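You operate a simulated robot arm through the tools that you are given. There is no shell and no other tool.

You are at the controls of a simulated two-armed robot. One attempt, no reset.

Task
Pour tea up between the two lines of the blue cup and serve it on the orange coaster.
Fine: Stand the flask back and put its lid on again. Set down upright: tea flask, what you pick out.

It is judged by the outcome, as a careful person would: the job done as asked, and still so three seconds after it is handed in. It fails if anything else is knocked over, pushed out of place, dropped, spilled or broken. Lids that push on must go on centred and level and be pressed home; caps that screw on are set level and turned clockwise until they are tight.

Robot
Two 6-joint arms with two-finger grippers on one trunk that stands fixed in place. Base frame: the origin is at the foot of the trunk, x ahead of it, y to its left, z up; the work surface is at about z = 550. Readings come in mm, rad, newtons and seconds.
The left shoulder is at [61, 143, 825], the right one opposite. With the tool pointing down near the work surface each hand reaches from about 260 to 700 mm from the base axis, measured 20 degrees to its own side. Payload 2.45 kg a hand.
The tool frame of a hand sits at the grasp point between the pads (the TCP): z along the fingers, y along the line on which they close. The tips reach 26 mm beyond it. The gripper opens to 96 mm; its body begins 69 mm behind the TCP.
Orientation is that of the tool frame in the base frame, as [roll, pitch, yaw] about the fixed x, y, z axes, in that order (R = Rz(yaw) Ry(pitch) Rx(roll)). With the fingers straight down and closing along the base's y, the tool's x points along the base's -x, its y along +y and its z along -z.

Tools
- The arms move only by the tool servo_tool. It takes "left_motion", "right_motion" or both (then of equal length, played together; a hand with none holds still); each is text: rows parted by semicolons, each of 6 numbers parted by spaces: the shift along the tool's x, y, z in mm, then the turn, a rotation vector about the tool's x, y, z in rad. In form: dx dy dz ax ay az; .... A call has 1 to 20 rows; each row shifts and turns the commanded pose from where the row before left it, along the tool's axes as they then stand. "left_hand" and "right_hand" are, for a hand that has rows, the finger opening in mm, from 0 to 96, set as the call begins (left out, the last holds). Each row takes 0.2 s and may step no farther than 50 mm and 0.15 rad from the row before; otherwise, or with a gripper value out of range, the whole call is refused. Where a pose cannot be reached the arm comes as near as it can. A force on the tool above 40 N (or 10 N above the force at the start of the call, whichever is more), or a blocked arm, ends the call early, and 0.2 s more pass. Each finger travels about 79.9 mm/s and halts on what it meets, pressing with about 20 N; the grip force reading is that of the motor and also rises with nothing between the fingers. The clock runs only during rows and for 0.2 s after the last one: add rows that do not move to give the fingers time. It gives the time, the measured TCP pose, the force on the tool (base axes), the opening and the grip force at its end, in the units of the frame above (readings bear some noise), with the torque about the TCP (base axes, N m) and any sound that the robot's microphone picked up.
- Cameras (640 x 400 px; columns grow to the right, rows downward): "scene" is now at [131, -25.7, 1423.8]; the picture's right is [-0.36, -0.93, 0.00], its down [-0.73, 0.28, -0.62] and it looks along [0.58, -0.22, -0.79] (base axes); focal length 346 px, centre (320, 200). "left" rides on the left gripper at [81, -3, -98] in its tool frame; the picture's right is [0.04, 1.00, 0.00], its down [-0.73, 0.03, -0.68] and it looks along [-0.68, 0.03, 0.73] (tool axes); focal length 256 px, centre (320, 200). "right" rides on the right gripper at [82, 3, -98] in its tool frame; the picture's right is [-0.04, 1.00, 0.00], its down [-0.73, -0.03, -0.68] and it looks along [-0.68, -0.03, 0.73] (tool axes); focal length 256 px, centre (320, 200). There is no depth. A picture from a camera that has moved, and an enlarged one, comes with that camera's place and axes in the base frame and with its lens.
- camera(camera): a new picture of that camera. The clock stands still meanwhile.
- slide_trunk(by): slides the trunk up (or, below 0, down) by that many mm; the arms and the scene camera ride with it, the base frame stays. It gives what a move gives, with no picture.
- turn_head(pan, tilt): turns the head with the scene camera to pan (to the left, within 1.501 rad either way) and tilt (down, from -0.506 to 1.204), counted from straight ahead of the robot. It gives what a move gives.
- enlarge(camera, box): a new picture of the part [left, top, right, bottom] of that camera's present view, enlarged. The clock stands still meanwhile.
- close_job(): hands the job in; it is judged then, once.

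Places have to be worked out from the pictures, the camera data and where the tool is seen. Open the grippers and draw the arms clear of the work before you hand the job in, unless the task says otherwise.

The tools are called by a JSON object that holds its "api" and its "payload". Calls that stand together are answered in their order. servo_tool: Moves the arms, as the interface text tells. Its arguments: {"type":"object","properties":{"left_motion":{"type":"string"},"left_hand":{"type":"number"},"right_motion":{"type":"string"},"right_hand":{"type":"number"}},"required":[]} The other tools are called the same way: slide_trunk (by) moves the trunk up or down; turn_head (pan, tilt) turns the head that bears the scene camera; camera (camera) takes a picture; enlarge (camera, box) takes an enlarged picture of a part of a camera's view; close_job () hands the job in.

At the start:

```text
t: 0.0
left_eef_pos: [515.9, 66.0, 996.2]
left_tcp_rot: [3.141, 0.0, 3.138]
left_contact_force: [0.0, 0.1, 0.1]
left_moment: [-0.03, -0.01, 0.01]
left_grip_width: 96.1
left_gripper_force: 0.1
right_eef_pos: [474.7, -346.1, 1084.6]
right_tcp_rot: [-3.141, 0.001, 3.139]
right_contact_force: [-0.1, -0.1, -0.6]
right_moment: [-0.01, 0.0, 0.01]
right_grip_width: 96.0
right_gripper_force: 0.1
trunk travel left (down, up): [-450.0, 140.0]
head pan, tilt (commanded): [-0.368, 0.902]
```

scene: 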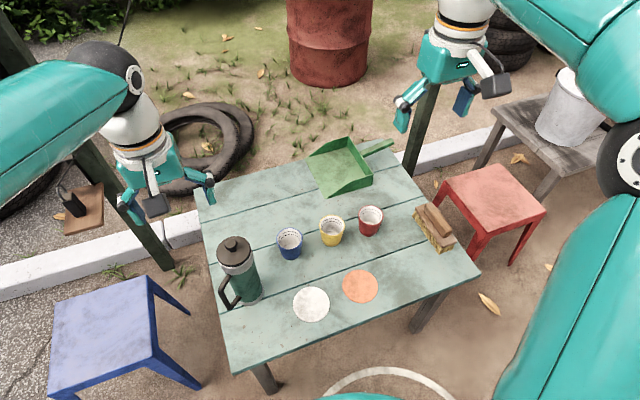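
right: 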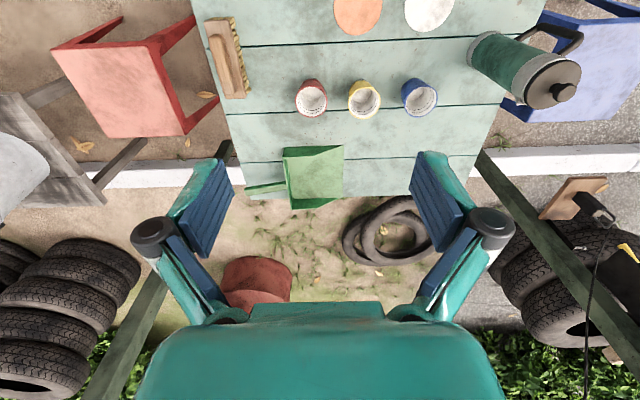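
left: 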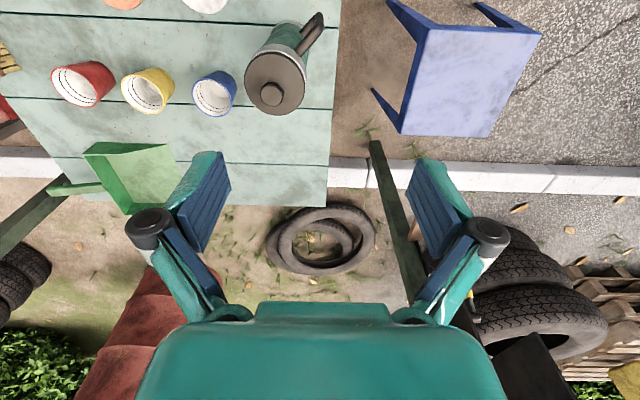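

I start by looking closer at the flask, the cups and the coasters from the scene camera.

{"api": "enlarge", "payload": {"camera": "scene", "box": [200, 180, 400, 330]}}

{"api": "enlarge", "payload": {"camera": "left", "box": [120, 0, 360, 150]}}

{"api": "enlarge", "payload": {"camera": "right", "box": [280, 0, 600, 200]}}

```text
2.67 times, centred on (300, 255) of scene
camera zoom: at [131.0, -25.7, 1423.8], right [-0.36, -0.93, 0.0], down [-0.73, 0.28, -0.62], along [0.58, -0.22, -0.79], focal length 922 px, centre (373, 53)
```

zoom: 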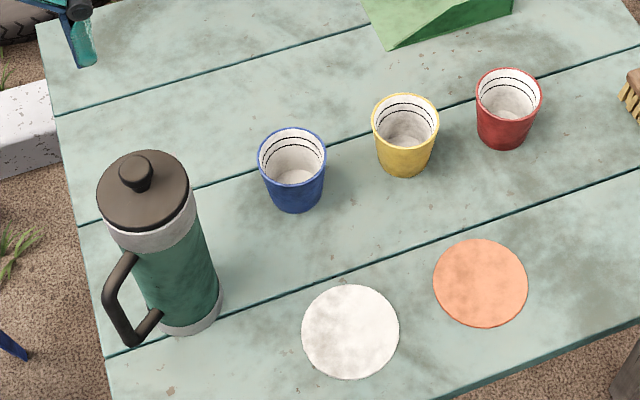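

```text
2.67 times, centred on (240, 75) of left
camera zoom: at [435.9, 61.7, 1093.6], right [-0.04, 1.0, 0.0], down [0.73, 0.03, 0.68], along [0.68, 0.03, -0.73], focal length 683 px, centre (533, 533)
```

zoom: 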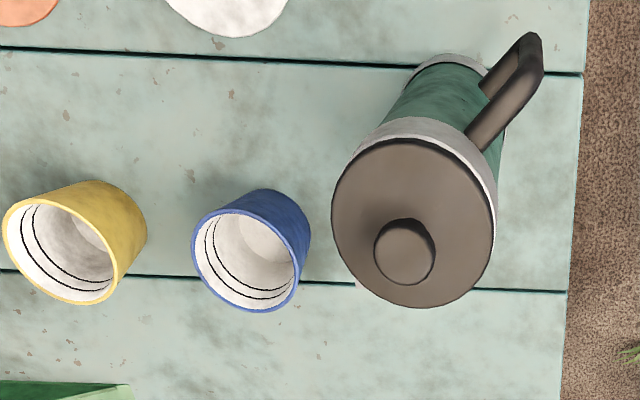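

```text
2.00 times, centred on (440, 100) of right
camera zoom: at [393.9, -342.5, 1182.3], right [0.04, 1.0, 0.0], down [0.73, -0.03, 0.68], along [0.68, -0.03, -0.73], focal length 512 px, centre (80, 400)
```

zoom: 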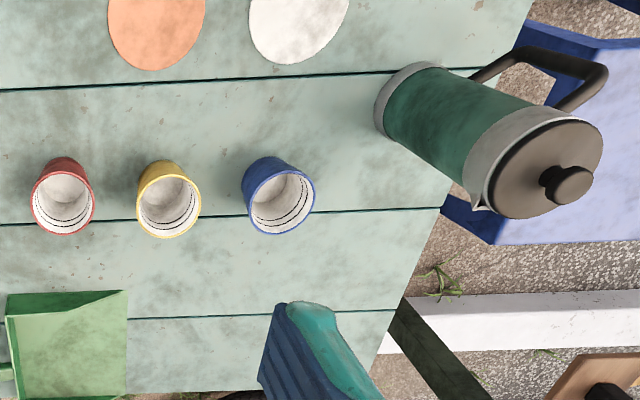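

The flask (lid with a knob, about (541,13), top z≈780, handle toward −x/+y) stands left of the blue cup (rim centre about (625,−126,626)); the orange coaster is near (460,−264). I plan to move the empty blue cup onto the coaster first; I turn the right hand −90° about its axis at height and move the left hand out of the way.

{"api": "servo_tool", "payload": {"right_motion": "0 0 0 0 0 -0.1428; 0 0 0 0 0 -0.1428; 0 0 0 0 0 -0.1428; 0 0 0 0 0 -0.1428; 0 0 0 0 0 -0.1428; 0 0 0 0 0 -0.1428; 0 0 0 0 0 -0.1428; 0 0 0 0 0 -0.1428; 0 0 0 0 0 -0.1428; 0 0 0 0 0 -0.1428; 0 0 0 0 0 -0.1428", "left_motion": "0 12 0 0 0 0; 0 12 0 0 0 0; 0 12 0 0 0 0; 0 12 0 0 0 0; 0 12 0 0 0 0; 0 12 0 0 0 0; 0 12 0 0 0 0; 0 12 0 0 0 0; 0 12 0 0 0 0; 0 12 0 0 0 0; 0 12 0 0 0 0"}}

```text
t: 2.4
left_eef_pos: [518.1, 198.5, 995.7]
left_tcp_rot: [-3.142, 0.001, 3.139]
left_contact_force: [-0.3, -0.1, 0.6]
left_moment: [0.01, 0.0, -0.01]
left_grip_width: 96.0
left_gripper_force: 0.0
right_eef_pos: [474.7, -346.6, 1083.8]
right_tcp_rot: [3.141, -0.001, -1.57]
right_contact_force: [0.2, 0.3, 0.0]
right_moment: [0.02, 0.03, 0.02]
right_grip_width: 96.1
right_gripper_force: 0.0
trunk travel left (down, up): [-450.0, 140.0]
head pan, tilt (commanded): [-0.368, 0.902]
```

The turn worked. Now I move the right hand to above the blue cup at z≈800.

{"api": "servo_tool", "payload": {"right_motion": "-22.06 -15.03 28.4 0 0 0; -22.06 -15.03 28.4 0 0 0; -22.06 -15.03 28.4 0 0 0; -22.06 -15.03 28.4 0 0 0; -22.06 -15.03 28.4 0 0 0; -22.06 -15.03 28.4 0 0 0; -22.06 -15.03 28.4 0 0 0; -22.06 -15.03 28.4 0 0 0; -22.06 -15.03 28.4 0 0 0; -22.06 -15.03 28.4 0 0 0; 0 0 0 0 0 0"}}

{"api": "camera", "payload": {"camera": "right"}}

{"api": "camera", "payload": {"camera": "scene"}}

{"api": "camera", "payload": {"camera": "left"}}

```text
t: 4.8
left_eef_pos: [518.6, 196.7, 995.2]
left_tcp_rot: [3.14, 0.001, 3.139]
left_contact_force: [0.2, -0.3, 1.0]
left_moment: [0.0, -0.01, -0.04]
left_grip_width: 96.1
left_gripper_force: 0.0
right_eef_pos: [624.1, -124.1, 801.9]
right_tcp_rot: [3.141, -0.001, -1.573]
right_contact_force: [0.1, 0.3, 0.0]
right_moment: [-0.03, -0.03, -0.01]
right_grip_width: 95.9
right_gripper_force: 0.1
trunk travel left (down, up): [-450.0, 140.0]
head pan, tilt (commanded): [-0.368, 0.902]
```

```text
taken
camera right: at [620.8, -204.8, 899.5], right [-1.0, 0.04, 0.0], down [0.03, 0.73, 0.68], along [0.03, 0.68, -0.73], focal length 256 px, centre (320, 200)
```

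right: 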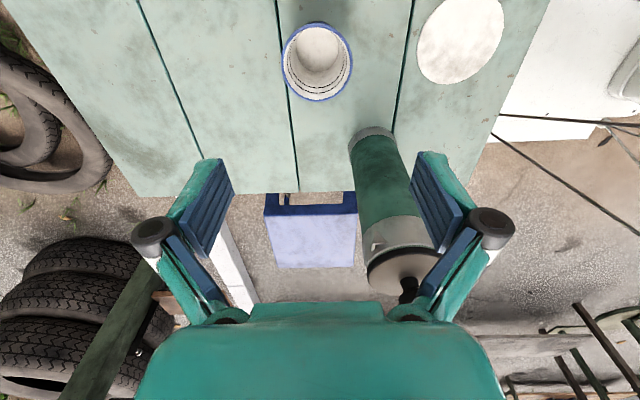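

```text
taken
camera scene: at [130.7, -25.7, 1423.9], right [-0.36, -0.93, 0.0], down [-0.73, 0.28, -0.62], along [0.58, -0.22, -0.79], focal length 346 px, centre (320, 200)
```

scene: 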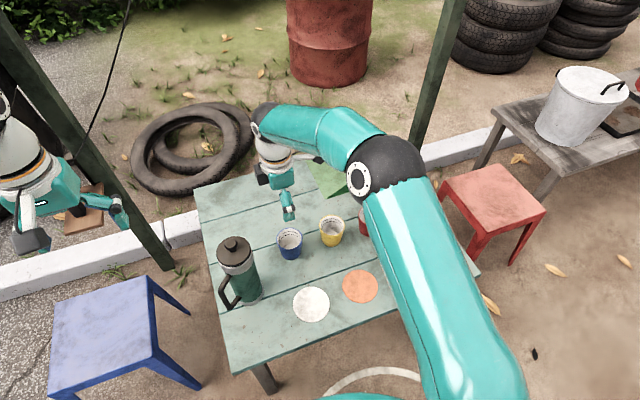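

```text
taken
camera left: at [436.0, 194.1, 1092.6], right [-0.04, 1.0, 0.0], down [0.73, 0.03, 0.68], along [0.68, 0.03, -0.73], focal length 256 px, centre (320, 200)
```

left: 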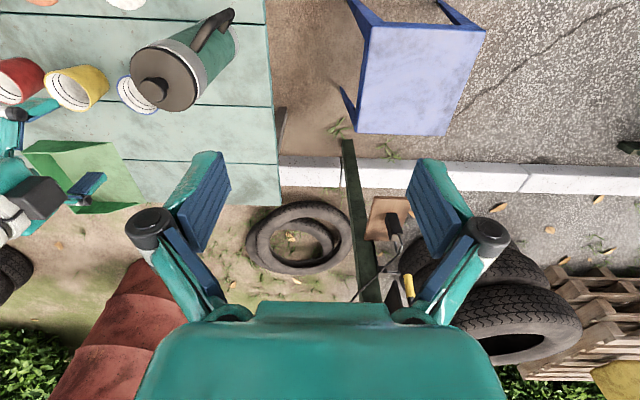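

Let me enlarge the right hand's view of the blue cup and flask for a more exact place.

{"api": "enlarge", "payload": {"camera": "right", "box": [260, 0, 420, 100]}}

{"api": "enlarge", "payload": {"camera": "right", "box": [320, 100, 480, 300]}}

{"api": "enlarge", "payload": {"camera": "left", "box": [100, 0, 260, 130]}}

{"api": "enlarge", "payload": {"camera": "scene", "box": [270, 215, 350, 265]}}

```text
4.00 times, centred on (340, 50) of right
camera zoom: at [620.8, -204.8, 899.5], right [-1.0, 0.04, 0.0], down [0.03, 0.73, 0.68], along [0.03, 0.68, -0.73], focal length 1024 px, centre (240, 800)
```

zoom: 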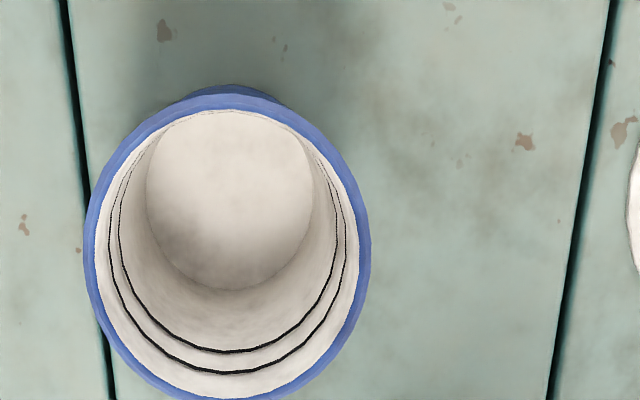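

```text
2.00 times, centred on (400, 200) of right
camera zoom: at [620.8, -204.8, 899.5], right [-1.0, 0.04, 0.0], down [0.03, 0.73, 0.68], along [0.03, 0.68, -0.73], focal length 512 px, centre (160, 200)
```

zoom: 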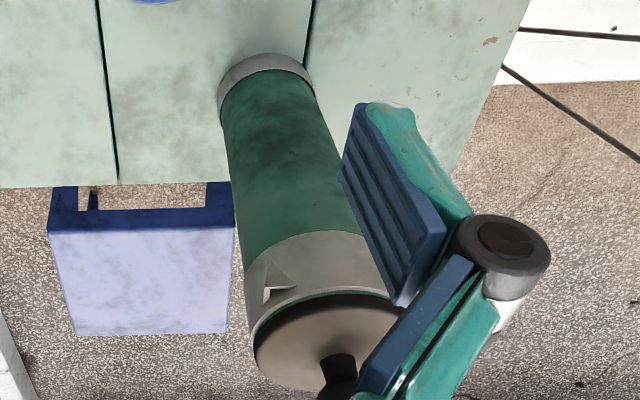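

```text
3.08 times, centred on (180, 65) of left
camera zoom: at [436.0, 194.1, 1092.6], right [-0.04, 1.0, 0.0], down [0.73, 0.03, 0.68], along [0.68, 0.03, -0.73], focal length 788 px, centre (751, 615)
```

zoom: 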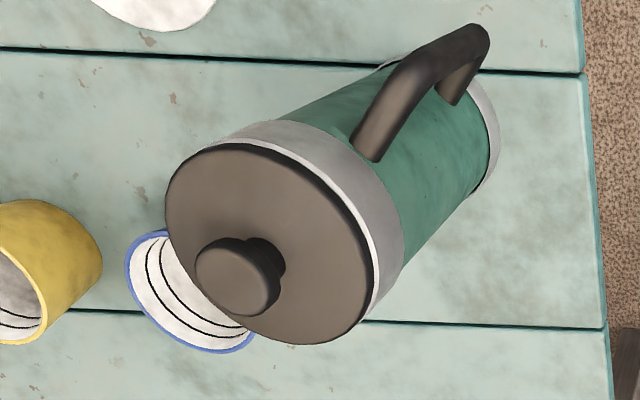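

```text
8.00 times, centred on (310, 240) of scene
camera zoom: at [130.7, -25.7, 1423.9], right [-0.36, -0.93, 0.0], down [-0.73, 0.28, -0.62], along [0.58, -0.22, -0.79], focal length 2766 px, centre (400, -120)
```

zoom: 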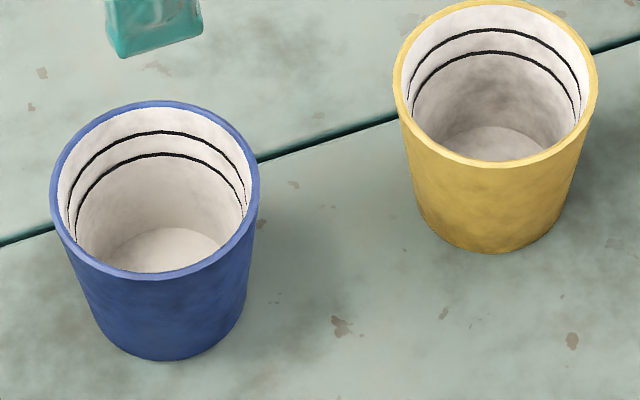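

The blue cup's rim centre comes out near (626,−129,626), about 69 mm wide, with both lines in its upper part. I lower the open right hand over it to TCP z≈600.

{"api": "servo_tool", "payload": {"right_motion": "4 -2 20 0 0 0; 0 0 20 0 0 0; 0 0 20 0 0 0; 0 0 20 0 0 0; 0 0 20 0 0 0; 0 0 20 0 0 0; 0 0 20 0 0 0; 0 0 20 0 0 0; 0 0 15 0 0 0; 0 0 15 0 0 0; 0 0 10 0 0 0; 0 0 0 0 0 0"}}

{"api": "camera", "payload": {"camera": "right"}}

{"api": "enlarge", "payload": {"camera": "scene", "box": [210, 180, 370, 280]}}

```text
t: 7.4
left_eef_pos: [517.9, 197.7, 994.3]
left_tcp_rot: [3.14, -0.001, 3.139]
left_contact_force: [0.4, 0.5, 1.0]
left_moment: [-0.02, 0.0, -0.01]
left_grip_width: 96.1
left_gripper_force: 0.0
right_eef_pos: [626.0, -126.5, 600.0]
right_tcp_rot: [3.142, 0.0, -1.572]
right_contact_force: [0.0, 0.5, 0.8]
right_moment: [0.0, 0.0, 0.01]
right_grip_width: 96.0
right_gripper_force: 0.0
trunk travel left (down, up): [-450.0, 140.0]
head pan, tilt (commanded): [-0.368, 0.902]
```

```text
taken
camera right: at [623.6, -208.7, 697.4], right [-1.0, 0.04, 0.0], down [0.03, 0.73, 0.68], along [0.03, 0.68, -0.73], focal length 256 px, centre (320, 200)
```

right: 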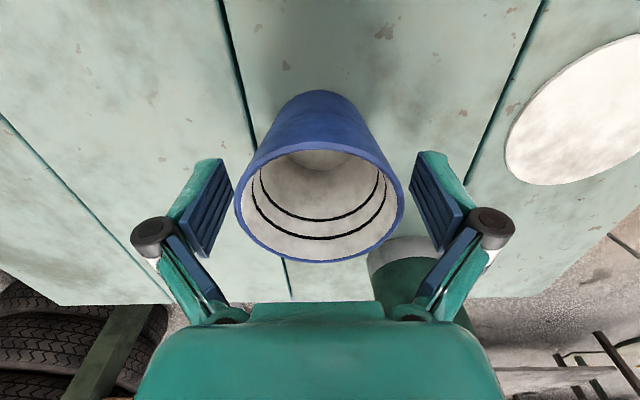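

```text
4.00 times, centred on (290, 230) of scene
camera zoom: at [131.3, -25.7, 1423.8], right [-0.36, -0.93, 0.0], down [-0.73, 0.28, -0.62], along [0.58, -0.22, -0.79], focal length 1383 px, centre (440, 80)
```

zoom: 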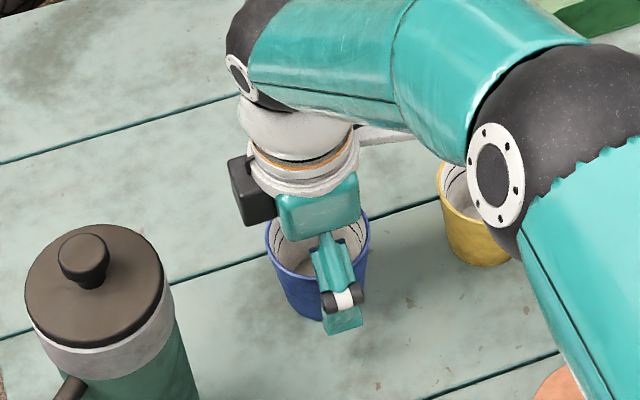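

The cup sits centred between the fingers (rim ≈622). I close the right hand on it.

{"api": "servo_tool", "payload": {"right_motion": "0 0 0 0 0 0; 0 0 0 0 0 0; 0 0 0 0 0 0; 0 0 0 0 0 0", "right_hand": 30}}

```text
t: 8.4
left_eef_pos: [517.4, 197.8, 995.8]
left_tcp_rot: [3.141, -0.002, 3.14]
left_contact_force: [-0.6, 0.5, -0.3]
left_moment: [0.0, -0.03, 0.0]
left_grip_width: 95.8
left_gripper_force: 0.0
right_eef_pos: [626.4, -127.0, 601.0]
right_tcp_rot: [3.139, 0.0, -1.573]
right_contact_force: [-0.2, -0.1, 0.6]
right_moment: [0.04, 0.0, -0.01]
right_grip_width: 69.9
right_gripper_force: 20.2
trunk travel left (down, up): [-450.0, 140.0]
head pan, tilt (commanded): [-0.368, 0.902]
```

Gripped at 69.9 mm with 20 N. I lift it gently by 50 mm.

{"api": "servo_tool", "payload": {"right_motion": "0 0 -5 0 0 0; 0 0 -10 0 0 0; 0 0 -15 0 0 0; 0 0 -15 0 0 0; 0 0 -15 0 0 0; 0 0 0 0 0 0"}}

{"api": "camera", "payload": {"camera": "right"}}

{"api": "enlarge", "payload": {"camera": "scene", "box": [250, 200, 410, 300]}}

```text
t: 9.8
left_eef_pos: [518.9, 198.0, 995.9]
left_tcp_rot: [3.141, -0.001, 3.14]
left_contact_force: [-1.5, 0.1, -0.3]
left_moment: [0.02, 0.02, 0.0]
left_grip_width: 96.0
left_gripper_force: 0.2
right_eef_pos: [625.0, -129.0, 662.5]
right_tcp_rot: [3.14, 0.0, -1.573]
right_contact_force: [-0.3, 0.4, -0.1]
right_moment: [-0.02, 0.03, -0.01]
right_grip_width: 68.9
right_gripper_force: 19.9
trunk travel left (down, up): [-450.0, 140.0]
head pan, tilt (commanded): [-0.368, 0.902]
```

```text
taken
camera right: at [622.9, -210.2, 759.4], right [-1.0, 0.04, 0.0], down [0.03, 0.73, 0.68], along [0.03, 0.68, -0.73], focal length 256 px, centre (320, 200)
```

right: 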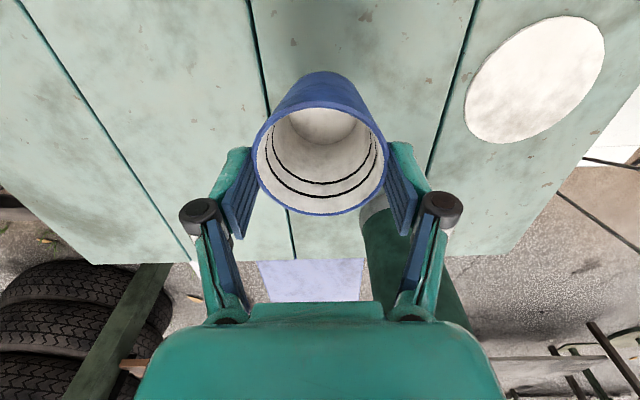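

```text
4.00 times, centred on (330, 250) of scene
camera zoom: at [131.5, -25.7, 1423.8], right [-0.36, -0.93, 0.0], down [-0.73, 0.28, -0.62], along [0.58, -0.22, -0.79], focal length 1383 px, centre (280, 0)
```

zoom: 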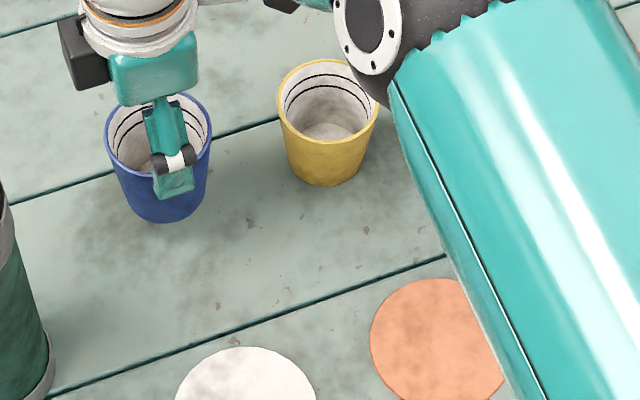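

The cup seems to sit lower between the pads than before; I check closely whether it slipped or tilted.

{"api": "enlarge", "payload": {"camera": "right", "box": [220, 50, 420, 250]}}

{"api": "enlarge", "payload": {"camera": "scene", "box": [260, 210, 324, 260]}}

```text
2.00 times, centred on (320, 150) of right
camera zoom: at [622.9, -210.2, 759.4], right [-1.0, 0.04, 0.0], down [0.03, 0.73, 0.68], along [0.03, 0.68, -0.73], focal length 512 px, centre (320, 300)
```

zoom: 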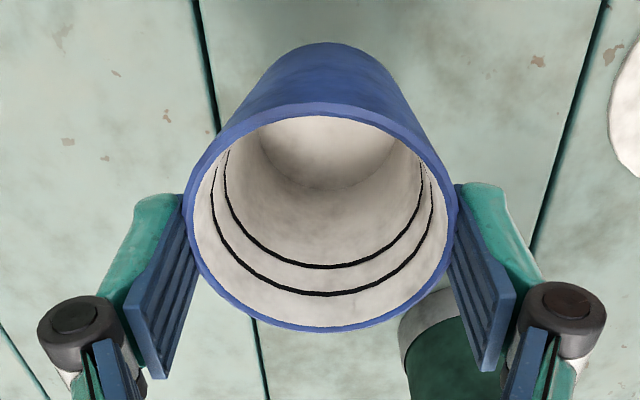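

```text
8.00 times, centred on (292, 235) of scene
camera zoom: at [131.5, -25.7, 1423.8], right [-0.36, -0.93, 0.0], down [-0.73, 0.28, -0.62], along [0.58, -0.22, -0.79], focal length 2766 px, centre (544, -80)
```

zoom: 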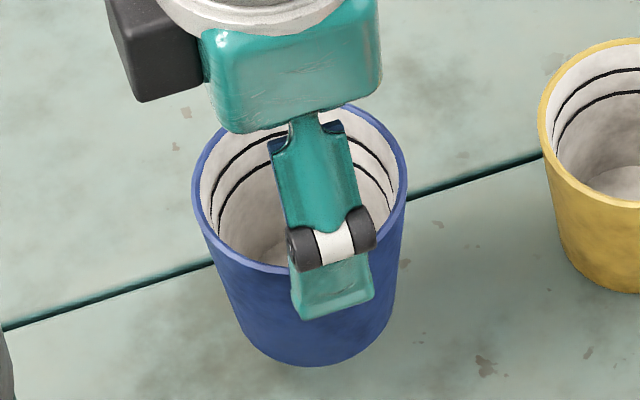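

The cup has slid down about 30 mm in the pads (only its rim is pinched now). I hold still a moment and check whether it keeps slipping.

{"api": "servo_tool", "payload": {"right_motion": "0 0 0 0 0 0; 0 0 0 0 0 0"}}

{"api": "enlarge", "payload": {"camera": "right", "box": [220, 50, 420, 250]}}

```text
t: 10.4
left_eef_pos: [518.7, 198.4, 995.8]
left_tcp_rot: [3.142, -0.003, 3.141]
left_contact_force: [-0.6, -0.2, -0.2]
left_moment: [0.0, 0.0, -0.01]
left_grip_width: 95.8
left_gripper_force: 0.0
right_eef_pos: [625.1, -129.1, 661.9]
right_tcp_rot: [-3.141, 0.0, -1.573]
right_contact_force: [-0.3, -0.1, -0.2]
right_moment: [-0.02, -0.02, 0.0]
right_grip_width: 69.0
right_gripper_force: 20.1
trunk travel left (down, up): [-450.0, 140.0]
head pan, tilt (commanded): [-0.368, 0.902]
```

```text
2.00 times, centred on (320, 150) of right
camera zoom: at [622.9, -210.3, 759.4], right [-1.0, 0.04, 0.0], down [0.03, 0.73, 0.68], along [0.03, 0.68, -0.73], focal length 512 px, centre (320, 300)
```

zoom: 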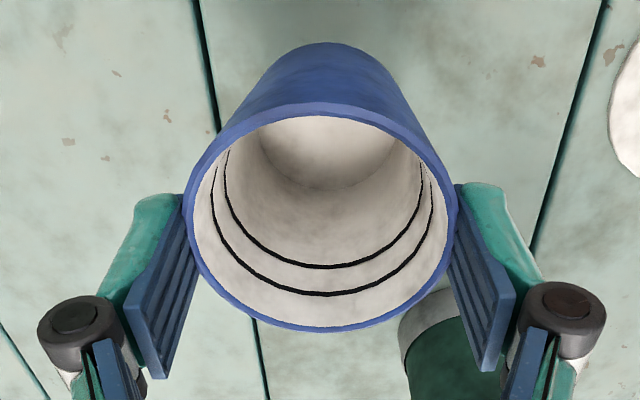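

It is holding steady now, but only by the tips. I lower it back onto the table where it stood, so that I can regrip with the rim in the middle of the pads.

{"api": "servo_tool", "payload": {"right_motion": "0 0 6 0 0 0; 0 0 6 0 0 0; 0 0 4 0 0 0; 0 0 4 0 0 0; 0 0 2 0 0 0; 0 0 0 0 0 0"}}

{"api": "enlarge", "payload": {"camera": "right", "box": [220, 50, 420, 250]}}

{"api": "enlarge", "payload": {"camera": "scene", "box": [260, 210, 324, 260]}}

```text
t: 11.8
left_eef_pos: [517.7, 197.9, 995.1]
left_tcp_rot: [3.141, -0.001, 3.14]
left_contact_force: [0.6, 0.1, -0.8]
left_moment: [0.0, -0.02, -0.03]
left_grip_width: 95.8
left_gripper_force: 0.0
right_eef_pos: [625.8, -129.3, 637.4]
right_tcp_rot: [3.14, 0.0, -1.572]
right_contact_force: [-0.3, -0.2, -1.1]
right_moment: [-0.01, -0.01, 0.03]
right_grip_width: 68.6
right_gripper_force: 19.6
trunk travel left (down, up): [-450.0, 140.0]
head pan, tilt (commanded): [-0.368, 0.902]
```

```text
2.00 times, centred on (320, 150) of right
camera zoom: at [623.5, -210.3, 736.2], right [-1.0, 0.04, 0.0], down [0.03, 0.73, 0.68], along [0.03, 0.68, -0.73], focal length 512 px, centre (320, 300)
```

zoom: 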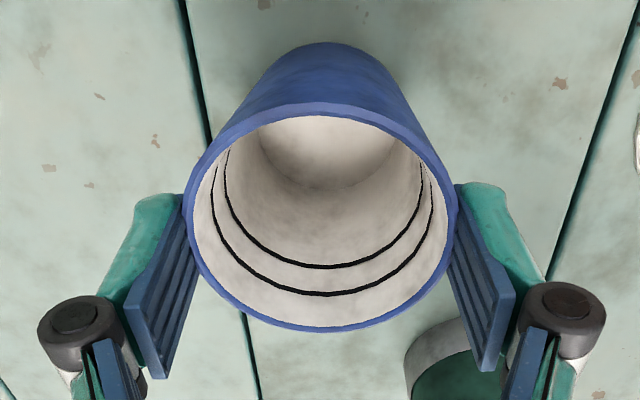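

```text
8.00 times, centred on (292, 235) of scene
camera zoom: at [131.3, -25.7, 1423.8], right [-0.36, -0.93, 0.0], down [-0.73, 0.28, -0.62], along [0.58, -0.22, -0.79], focal length 2766 px, centre (544, -80)
```

zoom: 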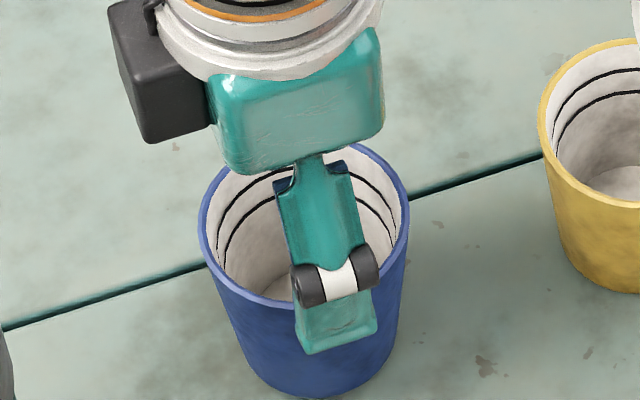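

The grip is unchanged and steady in the descent, with the cup now only ~5 mm above the table. I keep it, raise slightly to ~12 mm clearance and carry it slowly part way toward the coaster, then check again.

{"api": "servo_tool", "payload": {"right_motion": "0 0 -3 0 0 0; 0 0 -4 0 0 0; 4 7 0 0 0 0; 8 14 0 0 0 0; 8 14 0 0 0 0; 8 14 0 0 0 0; 7 12 0 0 0 0; 3 6 0 0 0 0; 0 0 0 0 0 0"}}

{"api": "camera", "payload": {"camera": "right"}}

{"api": "enlarge", "payload": {"camera": "scene", "box": [250, 200, 410, 320]}}

```text
t: 13.8
left_eef_pos: [517.6, 196.3, 995.7]
left_tcp_rot: [-3.141, -0.002, 3.14]
left_contact_force: [-1.3, -0.2, -0.1]
left_moment: [0.0, 0.0, 0.03]
left_grip_width: 95.9
left_gripper_force: 0.1
right_eef_pos: [560.6, -166.8, 644.5]
right_tcp_rot: [3.14, -0.001, -1.571]
right_contact_force: [0.1, 0.4, 0.1]
right_moment: [-0.03, -0.03, 0.0]
right_grip_width: 68.7
right_gripper_force: 20.1
trunk travel left (down, up): [-450.0, 140.0]
head pan, tilt (commanded): [-0.368, 0.902]
```

```text
taken
camera right: at [557.2, -249.9, 743.6], right [-1.0, 0.04, 0.0], down [0.03, 0.73, 0.68], along [0.03, 0.68, -0.73], focal length 256 px, centre (320, 200)
```

right: 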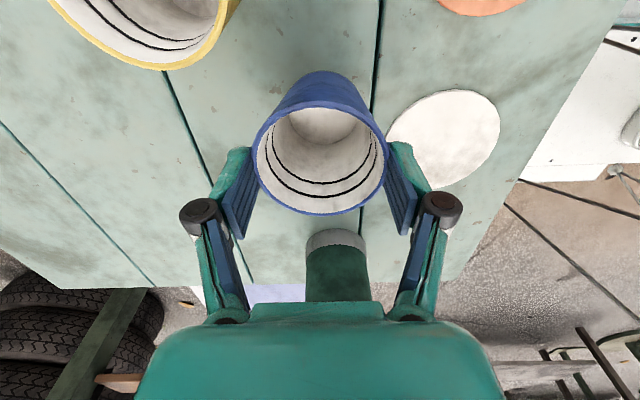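

```text
3.33 times, centred on (330, 260) of scene
camera zoom: at [131.3, -25.7, 1423.8], right [-0.36, -0.93, 0.0], down [-0.73, 0.28, -0.62], along [0.58, -0.22, -0.79], focal length 1152 px, centre (287, 0)
```

zoom: 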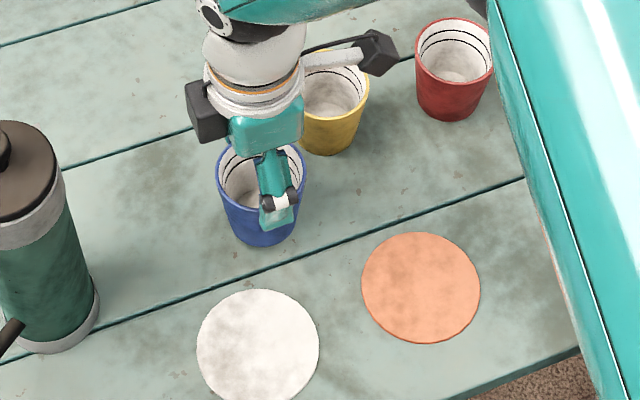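

The cup rides steadily. I continue slowly to above the orange coaster.

{"api": "servo_tool", "payload": {"right_motion": "5 5 0 0 0 0; 13 14 0 0 0 0; 16 17 0 0 0 0; 17 17.6 0 0 0 0; 17 17 0 0 0 0; 15 16 0 0 0 0; 10 11 0 0 0 0; 4.7 5 0 0 0 0; 0 0 0 0 0 0"}}

{"api": "camera", "payload": {"camera": "right"}}

{"api": "enlarge", "payload": {"camera": "scene", "box": [300, 240, 420, 330]}}

```text
t: 15.8
left_eef_pos: [519.1, 197.9, 994.7]
left_tcp_rot: [-3.141, -0.001, 3.14]
left_contact_force: [-0.3, 0.4, -0.1]
left_moment: [-0.01, 0.0, -0.02]
left_grip_width: 96.0
left_gripper_force: 0.0
right_eef_pos: [457.2, -264.7, 647.6]
right_tcp_rot: [3.141, -0.001, -1.572]
right_contact_force: [-0.7, -0.5, -0.6]
right_moment: [0.05, 0.0, 0.0]
right_grip_width: 68.4
right_gripper_force: 20.3
trunk travel left (down, up): [-450.0, 140.0]
head pan, tilt (commanded): [-0.368, 0.902]
```

```text
taken
camera right: at [454.4, -345.4, 745.2], right [-1.0, 0.04, 0.0], down [0.03, 0.73, 0.68], along [0.03, 0.68, -0.73], focal length 256 px, centre (320, 200)
```

right: 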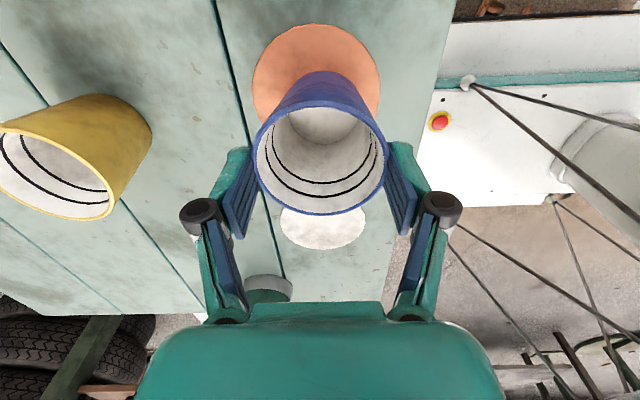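

```text
4.44 times, centred on (360, 285) of scene
camera zoom: at [131.2, -25.7, 1423.8], right [-0.36, -0.93, 0.0], down [-0.73, 0.28, -0.62], along [0.58, -0.22, -0.79], focal length 1537 px, centre (142, -178)
```

zoom: 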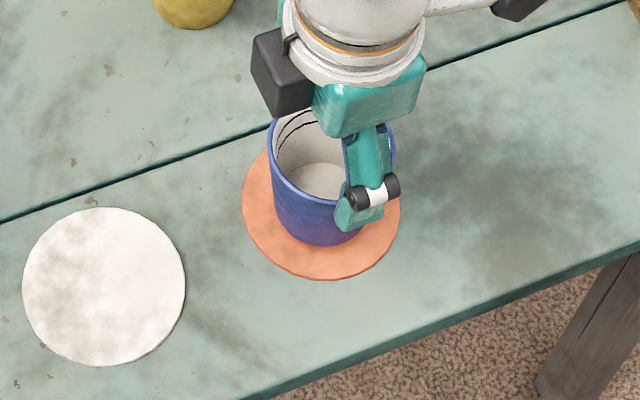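

The cup hangs centred over the orange coaster within about 2 mm. I lower it in small steps, watching the force.

{"api": "servo_tool", "payload": {"right_motion": "0 0 2 0 0 0; 0 0 2 0 0 0; 0 0 2 0 0 0; 0 0 1 0 0 0; 0 0 0 0 0 0"}}

{"api": "enlarge", "payload": {"camera": "scene", "box": [330, 250, 390, 310]}}

{"api": "enlarge", "payload": {"camera": "right", "box": [220, 10, 420, 230]}}

```text
t: 17.0
left_eef_pos: [518.6, 196.8, 995.1]
left_tcp_rot: [3.141, 0.0, 3.139]
left_contact_force: [-0.9, -1.0, -0.3]
left_moment: [0.0, 0.0, 0.02]
left_grip_width: 96.3
left_gripper_force: 0.1
right_eef_pos: [456.6, -266.2, 639.4]
right_tcp_rot: [-3.141, 0.0, -1.572]
right_contact_force: [-0.6, 0.3, -1.0]
right_moment: [0.01, 0.01, 0.02]
right_grip_width: 68.5
right_gripper_force: 19.7
trunk travel left (down, up): [-450.0, 140.0]
head pan, tilt (commanded): [-0.368, 0.902]
```

```text
6.67 times, centred on (360, 280) of scene
camera zoom: at [131.2, -25.7, 1423.8], right [-0.36, -0.93, 0.0], down [-0.73, 0.28, -0.62], along [0.58, -0.22, -0.79], focal length 2305 px, centre (53, -333)
```

zoom: 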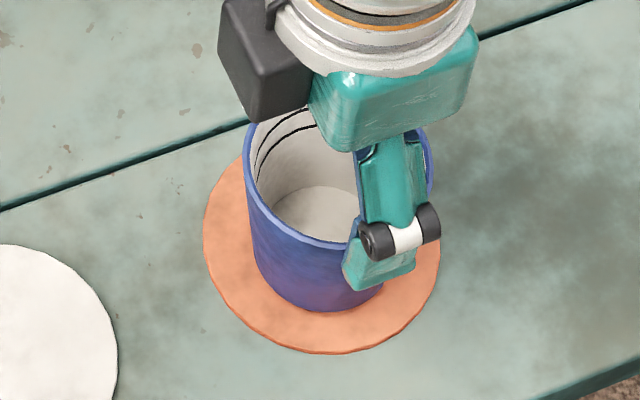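

```text
1.82 times, centred on (320, 120) of right
camera zoom: at [454.0, -346.5, 736.6], right [-1.0, 0.04, 0.0], down [0.03, 0.73, 0.68], along [0.03, 0.68, -0.73], focal length 465 px, centre (320, 346)
```

zoom: 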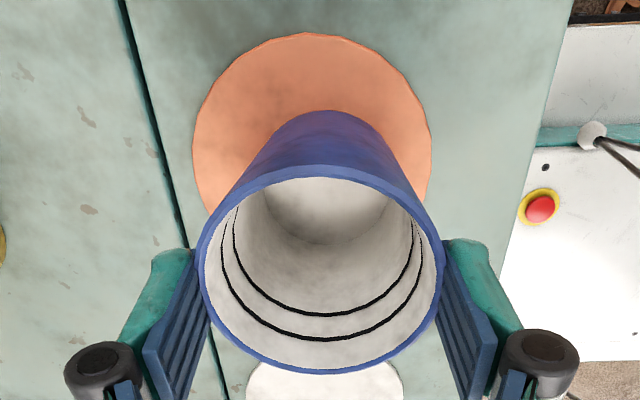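

Nearly touching. I lower further in 1 mm steps and read the force.

{"api": "servo_tool", "payload": {"right_motion": "0 0 1 0 0 0; 0 0 1 0 0 0; 0 0 0 0 0 0"}}

{"api": "servo_tool", "payload": {"right_motion": "0 0 1 0 0 0; 0 0 1 0 0 0; 0 0 0 0 0 0"}}

```text
t: 17.8
left_eef_pos: [518.1, 196.8, 995.5]
left_tcp_rot: [-3.141, 0.0, 3.14]
left_contact_force: [0.7, -0.9, -0.4]
left_moment: [0.01, -0.01, 0.0]
left_grip_width: 95.9
left_gripper_force: 0.1
right_eef_pos: [456.7, -264.9, 638.0]
right_tcp_rot: [3.141, 0.0, -1.571]
right_contact_force: [-0.4, 0.1, 0.1]
right_moment: [-0.01, 0.01, 0.04]
right_grip_width: 68.7
right_gripper_force: 19.8
trunk travel left (down, up): [-450.0, 140.0]
head pan, tilt (commanded): [-0.368, 0.902]
```

```text
t: 18.6
left_eef_pos: [518.9, 198.3, 997.2]
left_tcp_rot: [-3.142, -0.001, 3.139]
left_contact_force: [0.5, -0.4, 0.7]
left_moment: [-0.03, 0.0, -0.01]
left_grip_width: 96.1
left_gripper_force: 0.1
right_eef_pos: [456.8, -265.4, 635.6]
right_tcp_rot: [-3.141, 0.001, -1.573]
right_contact_force: [-0.3, 0.4, -0.4]
right_moment: [-0.02, -0.04, 0.02]
right_grip_width: 68.4
right_gripper_force: 20.3
trunk travel left (down, up): [-450.0, 140.0]
head pan, tilt (commanded): [-0.368, 0.902]
```

No contact yet; I continue downward in small steps.

{"api": "servo_tool", "payload": {"right_motion": "0 0 1 0 0 0; 0 0 1 0 0 0; 0 0 0 0 0 0"}}

{"api": "enlarge", "payload": {"camera": "right", "box": [220, 10, 420, 230]}}

{"api": "enlarge", "payload": {"camera": "scene", "box": [330, 250, 390, 310]}}

```text
t: 19.4
left_eef_pos: [517.8, 197.7, 995.6]
left_tcp_rot: [-3.14, 0.0, 3.14]
left_contact_force: [-0.5, -0.2, 0.8]
left_moment: [-0.01, 0.02, -0.01]
left_grip_width: 95.6
left_gripper_force: 0.1
right_eef_pos: [456.9, -264.5, 632.3]
right_tcp_rot: [-3.141, 0.0, -1.571]
right_contact_force: [-1.0, 1.9, 6.0]
right_moment: [0.02, -0.04, 0.0]
right_grip_width: 67.9
right_gripper_force: 19.3
trunk travel left (down, up): [-450.0, 140.0]
head pan, tilt (commanded): [-0.368, 0.902]
```

```text
1.82 times, centred on (320, 120) of right
camera zoom: at [454.0, -345.7, 730.6], right [-1.0, 0.04, 0.0], down [0.03, 0.73, 0.68], along [0.03, 0.68, -0.73], focal length 465 px, centre (320, 346)
```

zoom: 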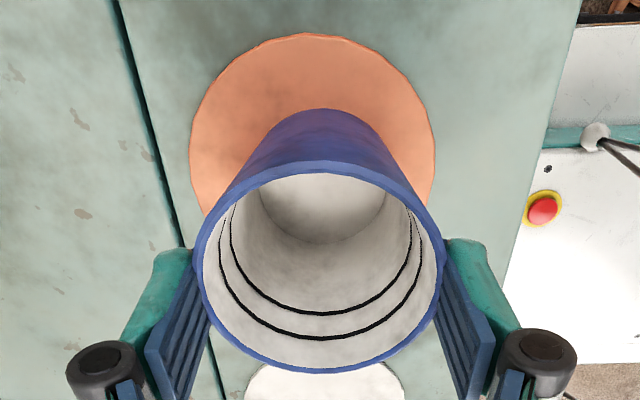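

```text
6.67 times, centred on (360, 280) of scene
camera zoom: at [130.5, -25.4, 1423.9], right [-0.36, -0.93, 0.0], down [-0.73, 0.28, -0.62], along [0.58, -0.22, -0.79], focal length 2305 px, centre (53, -333)
```

zoom: 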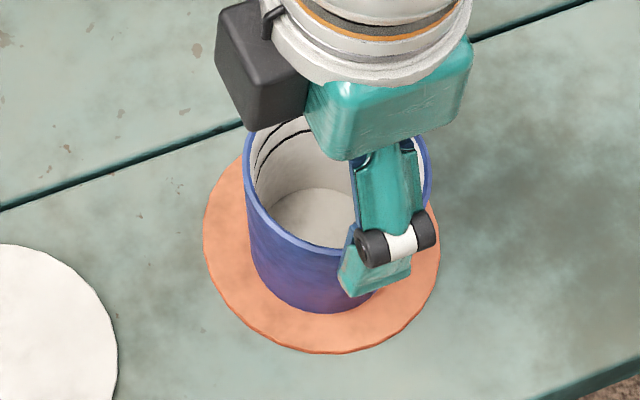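

Contact: 6 N up. The cup stands on the coaster, so I open the right hand.

{"api": "servo_tool", "payload": {"right_motion": "0 0 0 0 0 0; 0 0 0 0 0 0; 0 0 0 0 0 0", "right_hand": 96}}

{"api": "enlarge", "payload": {"camera": "right", "box": [220, 10, 420, 230]}}

```text
t: 20.2
left_eef_pos: [518.8, 197.1, 995.0]
left_tcp_rot: [3.141, -0.001, 3.14]
left_contact_force: [0.4, 0.0, 0.4]
left_moment: [0.01, 0.0, 0.01]
left_grip_width: 96.0
left_gripper_force: 0.0
right_eef_pos: [457.3, -265.6, 632.3]
right_tcp_rot: [-3.141, 0.0, -1.571]
right_contact_force: [0.6, 0.4, 0.6]
right_moment: [0.0, -0.02, 0.02]
right_grip_width: 96.0
right_gripper_force: 0.2
trunk travel left (down, up): [-450.0, 140.0]
head pan, tilt (commanded): [-0.368, 0.902]
```

```text
1.82 times, centred on (320, 120) of right
camera zoom: at [454.1, -346.0, 730.4], right [-1.0, 0.04, 0.0], down [0.03, 0.73, 0.68], along [0.03, 0.68, -0.73], focal length 465 px, centre (320, 346)
```

zoom: 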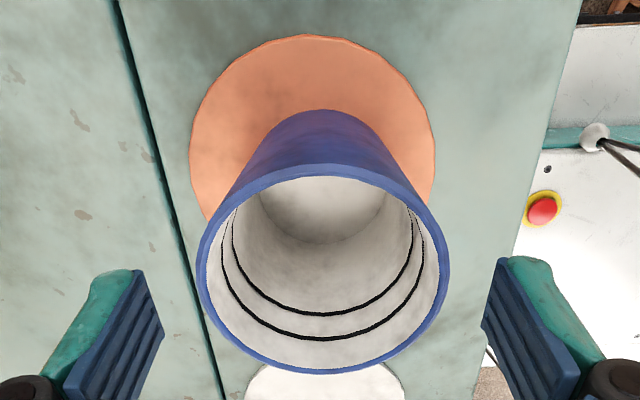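

The cup stands upright and centred on the coaster (about (457,−269), rim z≈626). I raise the right hand and go above the flask lid, moving the left hand farther aside.

{"api": "servo_tool", "payload": {"right_motion": "0 0 -10 0 0 0; 0 0 -25 0 0 0; 0 0 -40 0 0 0; 0 0 -45 0 0 0; 0 0 -45 0 0 0; 0 0 -45 0 0 0; 0 0 -45 0 0 0; 0 0 -20 0 0 0; -30 -9.5 0 0 0 0; -30 -9.5 0 0 0 0; -30 -9.5 0 0 0 0; -30 -9.5 0 0 0 0; -30 -9.5 0 0 0 0; -30 -9.5 0 0 0 0; -30 -9.5 0 0 0 0; -30 -9.5 0 0 0 0; -30 -9.5 0 0 0 0; 0 0 0 0 0 0", "left_motion": "0 10 0 0 0 0; 0 10 0 0 0 0; 0 10 0 0 0 0; 0 10 0 0 0 0; 0 10 0 0 0 0; 0 10 0 0 0 0; 0 10 0 0 0 0; 0 10 0 0 0 0; 0 0 0 0 0 0; 0 0 0 0 0 0; 0 0 0 0 0 0; 0 0 0 0 0 0; 0 0 0 0 0 0; 0 0 0 0 0 0; 0 0 0 0 0 0; 0 0 0 0 0 0; 0 0 0 0 0 0; 0 0 0 0 0 0"}}

{"api": "camera", "payload": {"camera": "right"}}

{"api": "camera", "payload": {"camera": "scene"}}

```text
t: 24.0
left_eef_pos: [518.4, 276.7, 997.1]
left_tcp_rot: [-3.141, 0.001, 3.14]
left_contact_force: [-0.1, 0.2, 0.3]
left_moment: [0.01, 0.03, 0.01]
left_grip_width: 95.9
left_gripper_force: 0.0
right_eef_pos: [544.1, 5.7, 909.7]
right_tcp_rot: [-3.141, 0.0, -1.572]
right_contact_force: [-0.5, -0.5, -0.4]
right_moment: [-0.04, -0.03, -0.01]
right_grip_width: 96.0
right_gripper_force: 0.0
trunk travel left (down, up): [-450.0, 140.0]
head pan, tilt (commanded): [-0.368, 0.902]
```

```text
taken
camera right: at [540.5, -75.4, 1007.0], right [-1.0, 0.04, 0.0], down [0.03, 0.73, 0.68], along [0.03, 0.68, -0.73], focal length 256 px, centre (320, 200)
```

right: 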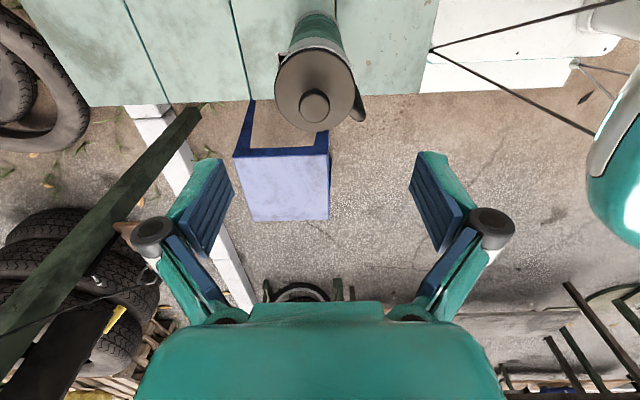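

```text
taken
camera scene: at [130.9, -25.8, 1423.9], right [-0.36, -0.93, 0.0], down [-0.73, 0.28, -0.62], along [0.58, -0.22, -0.79], focal length 346 px, centre (320, 200)
```

scene: 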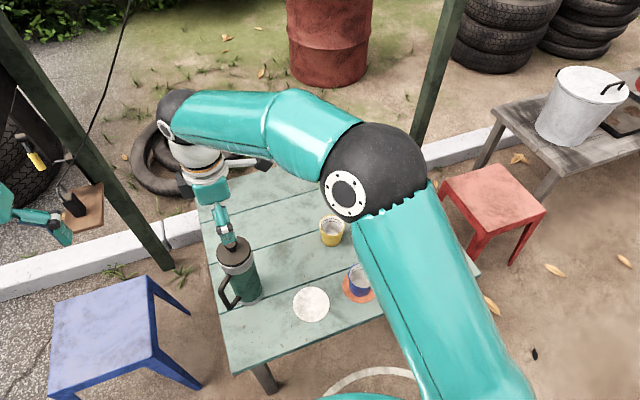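

{"api": "enlarge", "payload": {"camera": "right", "box": [260, 0, 380, 140]}}

{"api": "enlarge", "payload": {"camera": "scene", "box": [205, 225, 275, 315]}}

{"api": "camera", "payload": {"camera": "left"}}

```text
2.86 times, centred on (320, 70) of right
camera zoom: at [540.5, -75.4, 1007.0], right [-1.0, 0.04, 0.0], down [0.03, 0.73, 0.68], along [0.03, 0.68, -0.73], focal length 731 px, centre (320, 571)
```

zoom: 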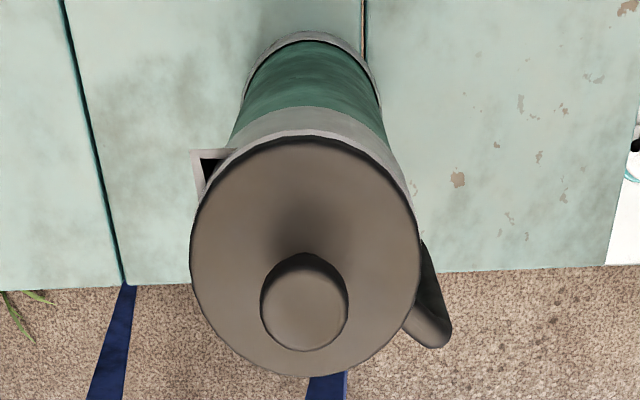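

```text
4.44 times, centred on (240, 270) of scene
camera zoom: at [130.9, -25.8, 1423.9], right [-0.36, -0.93, 0.0], down [-0.73, 0.28, -0.62], along [0.58, -0.22, -0.79], focal length 1537 px, centre (676, -111)
```

zoom: 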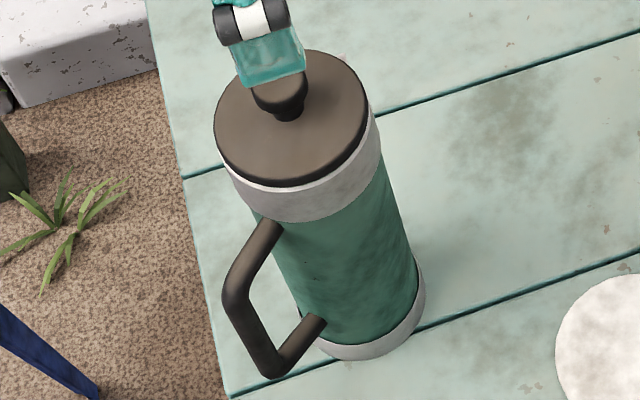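

```text
taken
camera left: at [436.7, 272.7, 1093.7], right [-0.04, 1.0, 0.0], down [0.73, 0.03, 0.68], along [0.68, 0.03, -0.73], focal length 256 px, centre (320, 200)
```

left: 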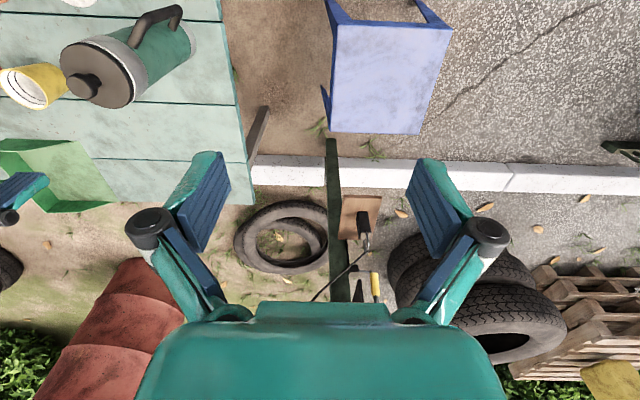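

The lid is a disc ≈73 mm wide at about (548,13), top z≈771, with a knob ≈26 mm wide up to z≈800. I narrow the right fingers to 56 mm and come down to just above the knob to check the alignment.

{"api": "servo_tool", "payload": {"right_motion": "-7.3 -4.2 0 0 0 0; 0 0 20 0 0 0; 0 0 20 0 0 0; 0 0 20 0 0 0; 0 0 14 0 0 0; 0 0 0 0 0 0", "right_hand": 56}}

{"api": "camera", "payload": {"camera": "right"}}

{"api": "enlarge", "payload": {"camera": "scene", "box": [190, 210, 290, 280]}}

{"api": "enlarge", "payload": {"camera": "left", "box": [0, 0, 240, 150]}}

```text
t: 25.4
left_eef_pos: [518.8, 275.9, 996.8]
left_tcp_rot: [-3.141, 0.0, 3.14]
left_contact_force: [0.4, -0.1, 0.2]
left_moment: [0.01, -0.02, -0.01]
left_grip_width: 96.0
left_gripper_force: 0.0
right_eef_pos: [548.8, 12.9, 834.9]
right_tcp_rot: [-3.141, 0.002, -1.571]
right_contact_force: [-0.2, 0.5, 0.3]
right_moment: [-0.04, -0.01, -0.03]
right_grip_width: 56.0
right_gripper_force: 0.1
trunk travel left (down, up): [-450.0, 140.0]
head pan, tilt (commanded): [-0.368, 0.902]
```

```text
taken
camera right: at [545.9, -68.1, 932.5], right [-1.0, 0.04, 0.0], down [0.03, 0.73, 0.68], along [0.03, 0.68, -0.73], focal length 256 px, centre (320, 200)
```

right: 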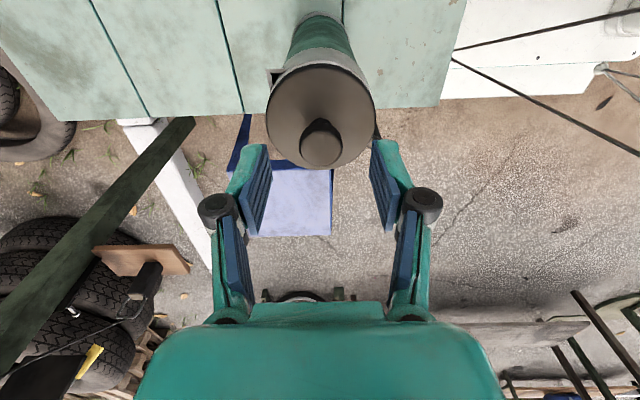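

```text
5.71 times, centred on (240, 245) of scene
camera zoom: at [131.1, -25.7, 1423.8], right [-0.36, -0.93, 0.0], down [-0.73, 0.28, -0.62], along [0.58, -0.22, -0.79], focal length 1976 px, centre (777, -57)
```

zoom: 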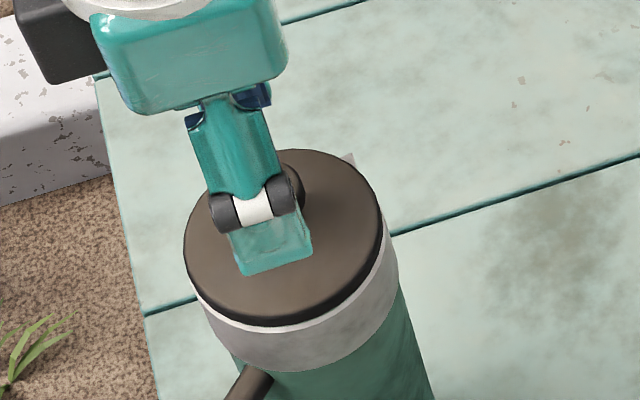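

```text
2.67 times, centred on (120, 75) of left
camera zoom: at [436.8, 272.9, 1093.5], right [-0.04, 1.0, 0.0], down [0.73, 0.03, 0.68], along [0.68, 0.03, -0.73], focal length 683 px, centre (853, 533)
```

zoom: 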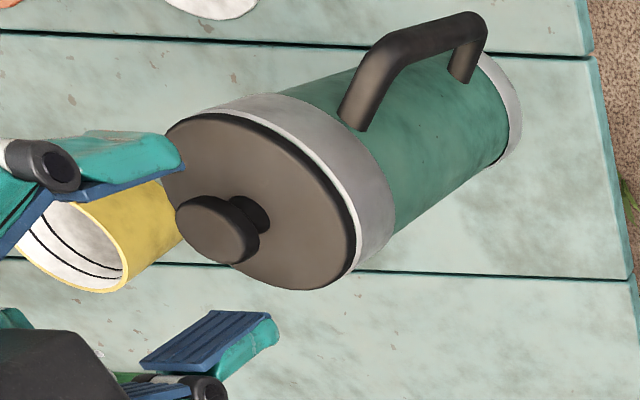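

The knob lies midway between the fingers. I descend to TCP z≈802 so the tips stop a few mm above the lid plate.

{"api": "servo_tool", "payload": {"right_motion": "0 0 10 0 0 0; 0 0 10 0 0 0; 0 0 6 0 0 0; 0 0 4 0 0 0; 0 0 3 0 0 0; 0 0 0 0 0 0"}}

{"api": "enlarge", "payload": {"camera": "right", "box": [220, 60, 420, 240]}}

{"api": "enlarge", "payload": {"camera": "left", "box": [0, 20, 160, 120]}}

```text
t: 26.8
left_eef_pos: [518.6, 276.8, 997.0]
left_tcp_rot: [-3.14, -0.003, 3.14]
left_contact_force: [-0.3, -0.4, -0.4]
left_moment: [-0.01, -0.02, -0.03]
left_grip_width: 96.1
left_gripper_force: 0.1
right_eef_pos: [547.7, 12.1, 801.2]
right_tcp_rot: [3.14, 0.0, -1.572]
right_contact_force: [0.1, -1.2, -0.5]
right_moment: [-0.01, 0.03, 0.01]
right_grip_width: 55.9
right_gripper_force: 0.0
trunk travel left (down, up): [-450.0, 140.0]
head pan, tilt (commanded): [-0.368, 0.902]
```

```text
2.22 times, centred on (320, 150) of right
camera zoom: at [545.0, -69.3, 899.0], right [-1.0, 0.04, 0.0], down [0.03, 0.73, 0.68], along [0.03, 0.68, -0.73], focal length 569 px, centre (320, 311)
```

zoom: 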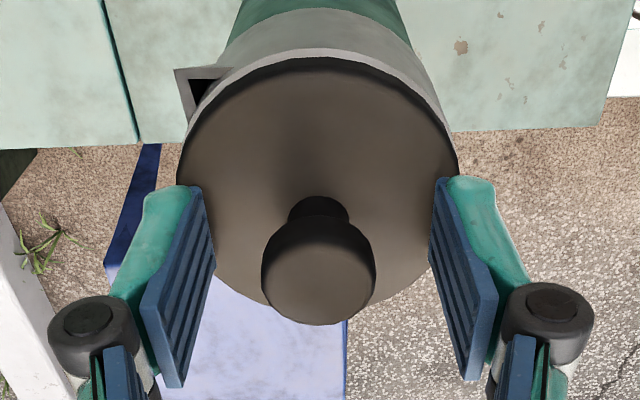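

```text
4.00 times, centred on (80, 70) of left
camera zoom: at [436.8, 272.9, 1093.5], right [-0.04, 1.0, 0.0], down [0.73, 0.03, 0.68], along [0.68, 0.03, -0.73], focal length 1024 px, centre (1280, 720)
```

zoom: 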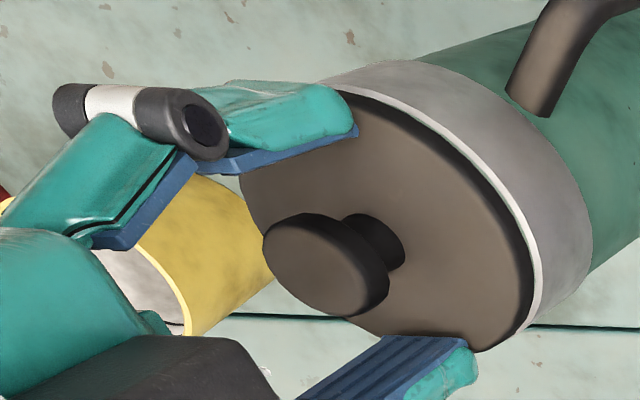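

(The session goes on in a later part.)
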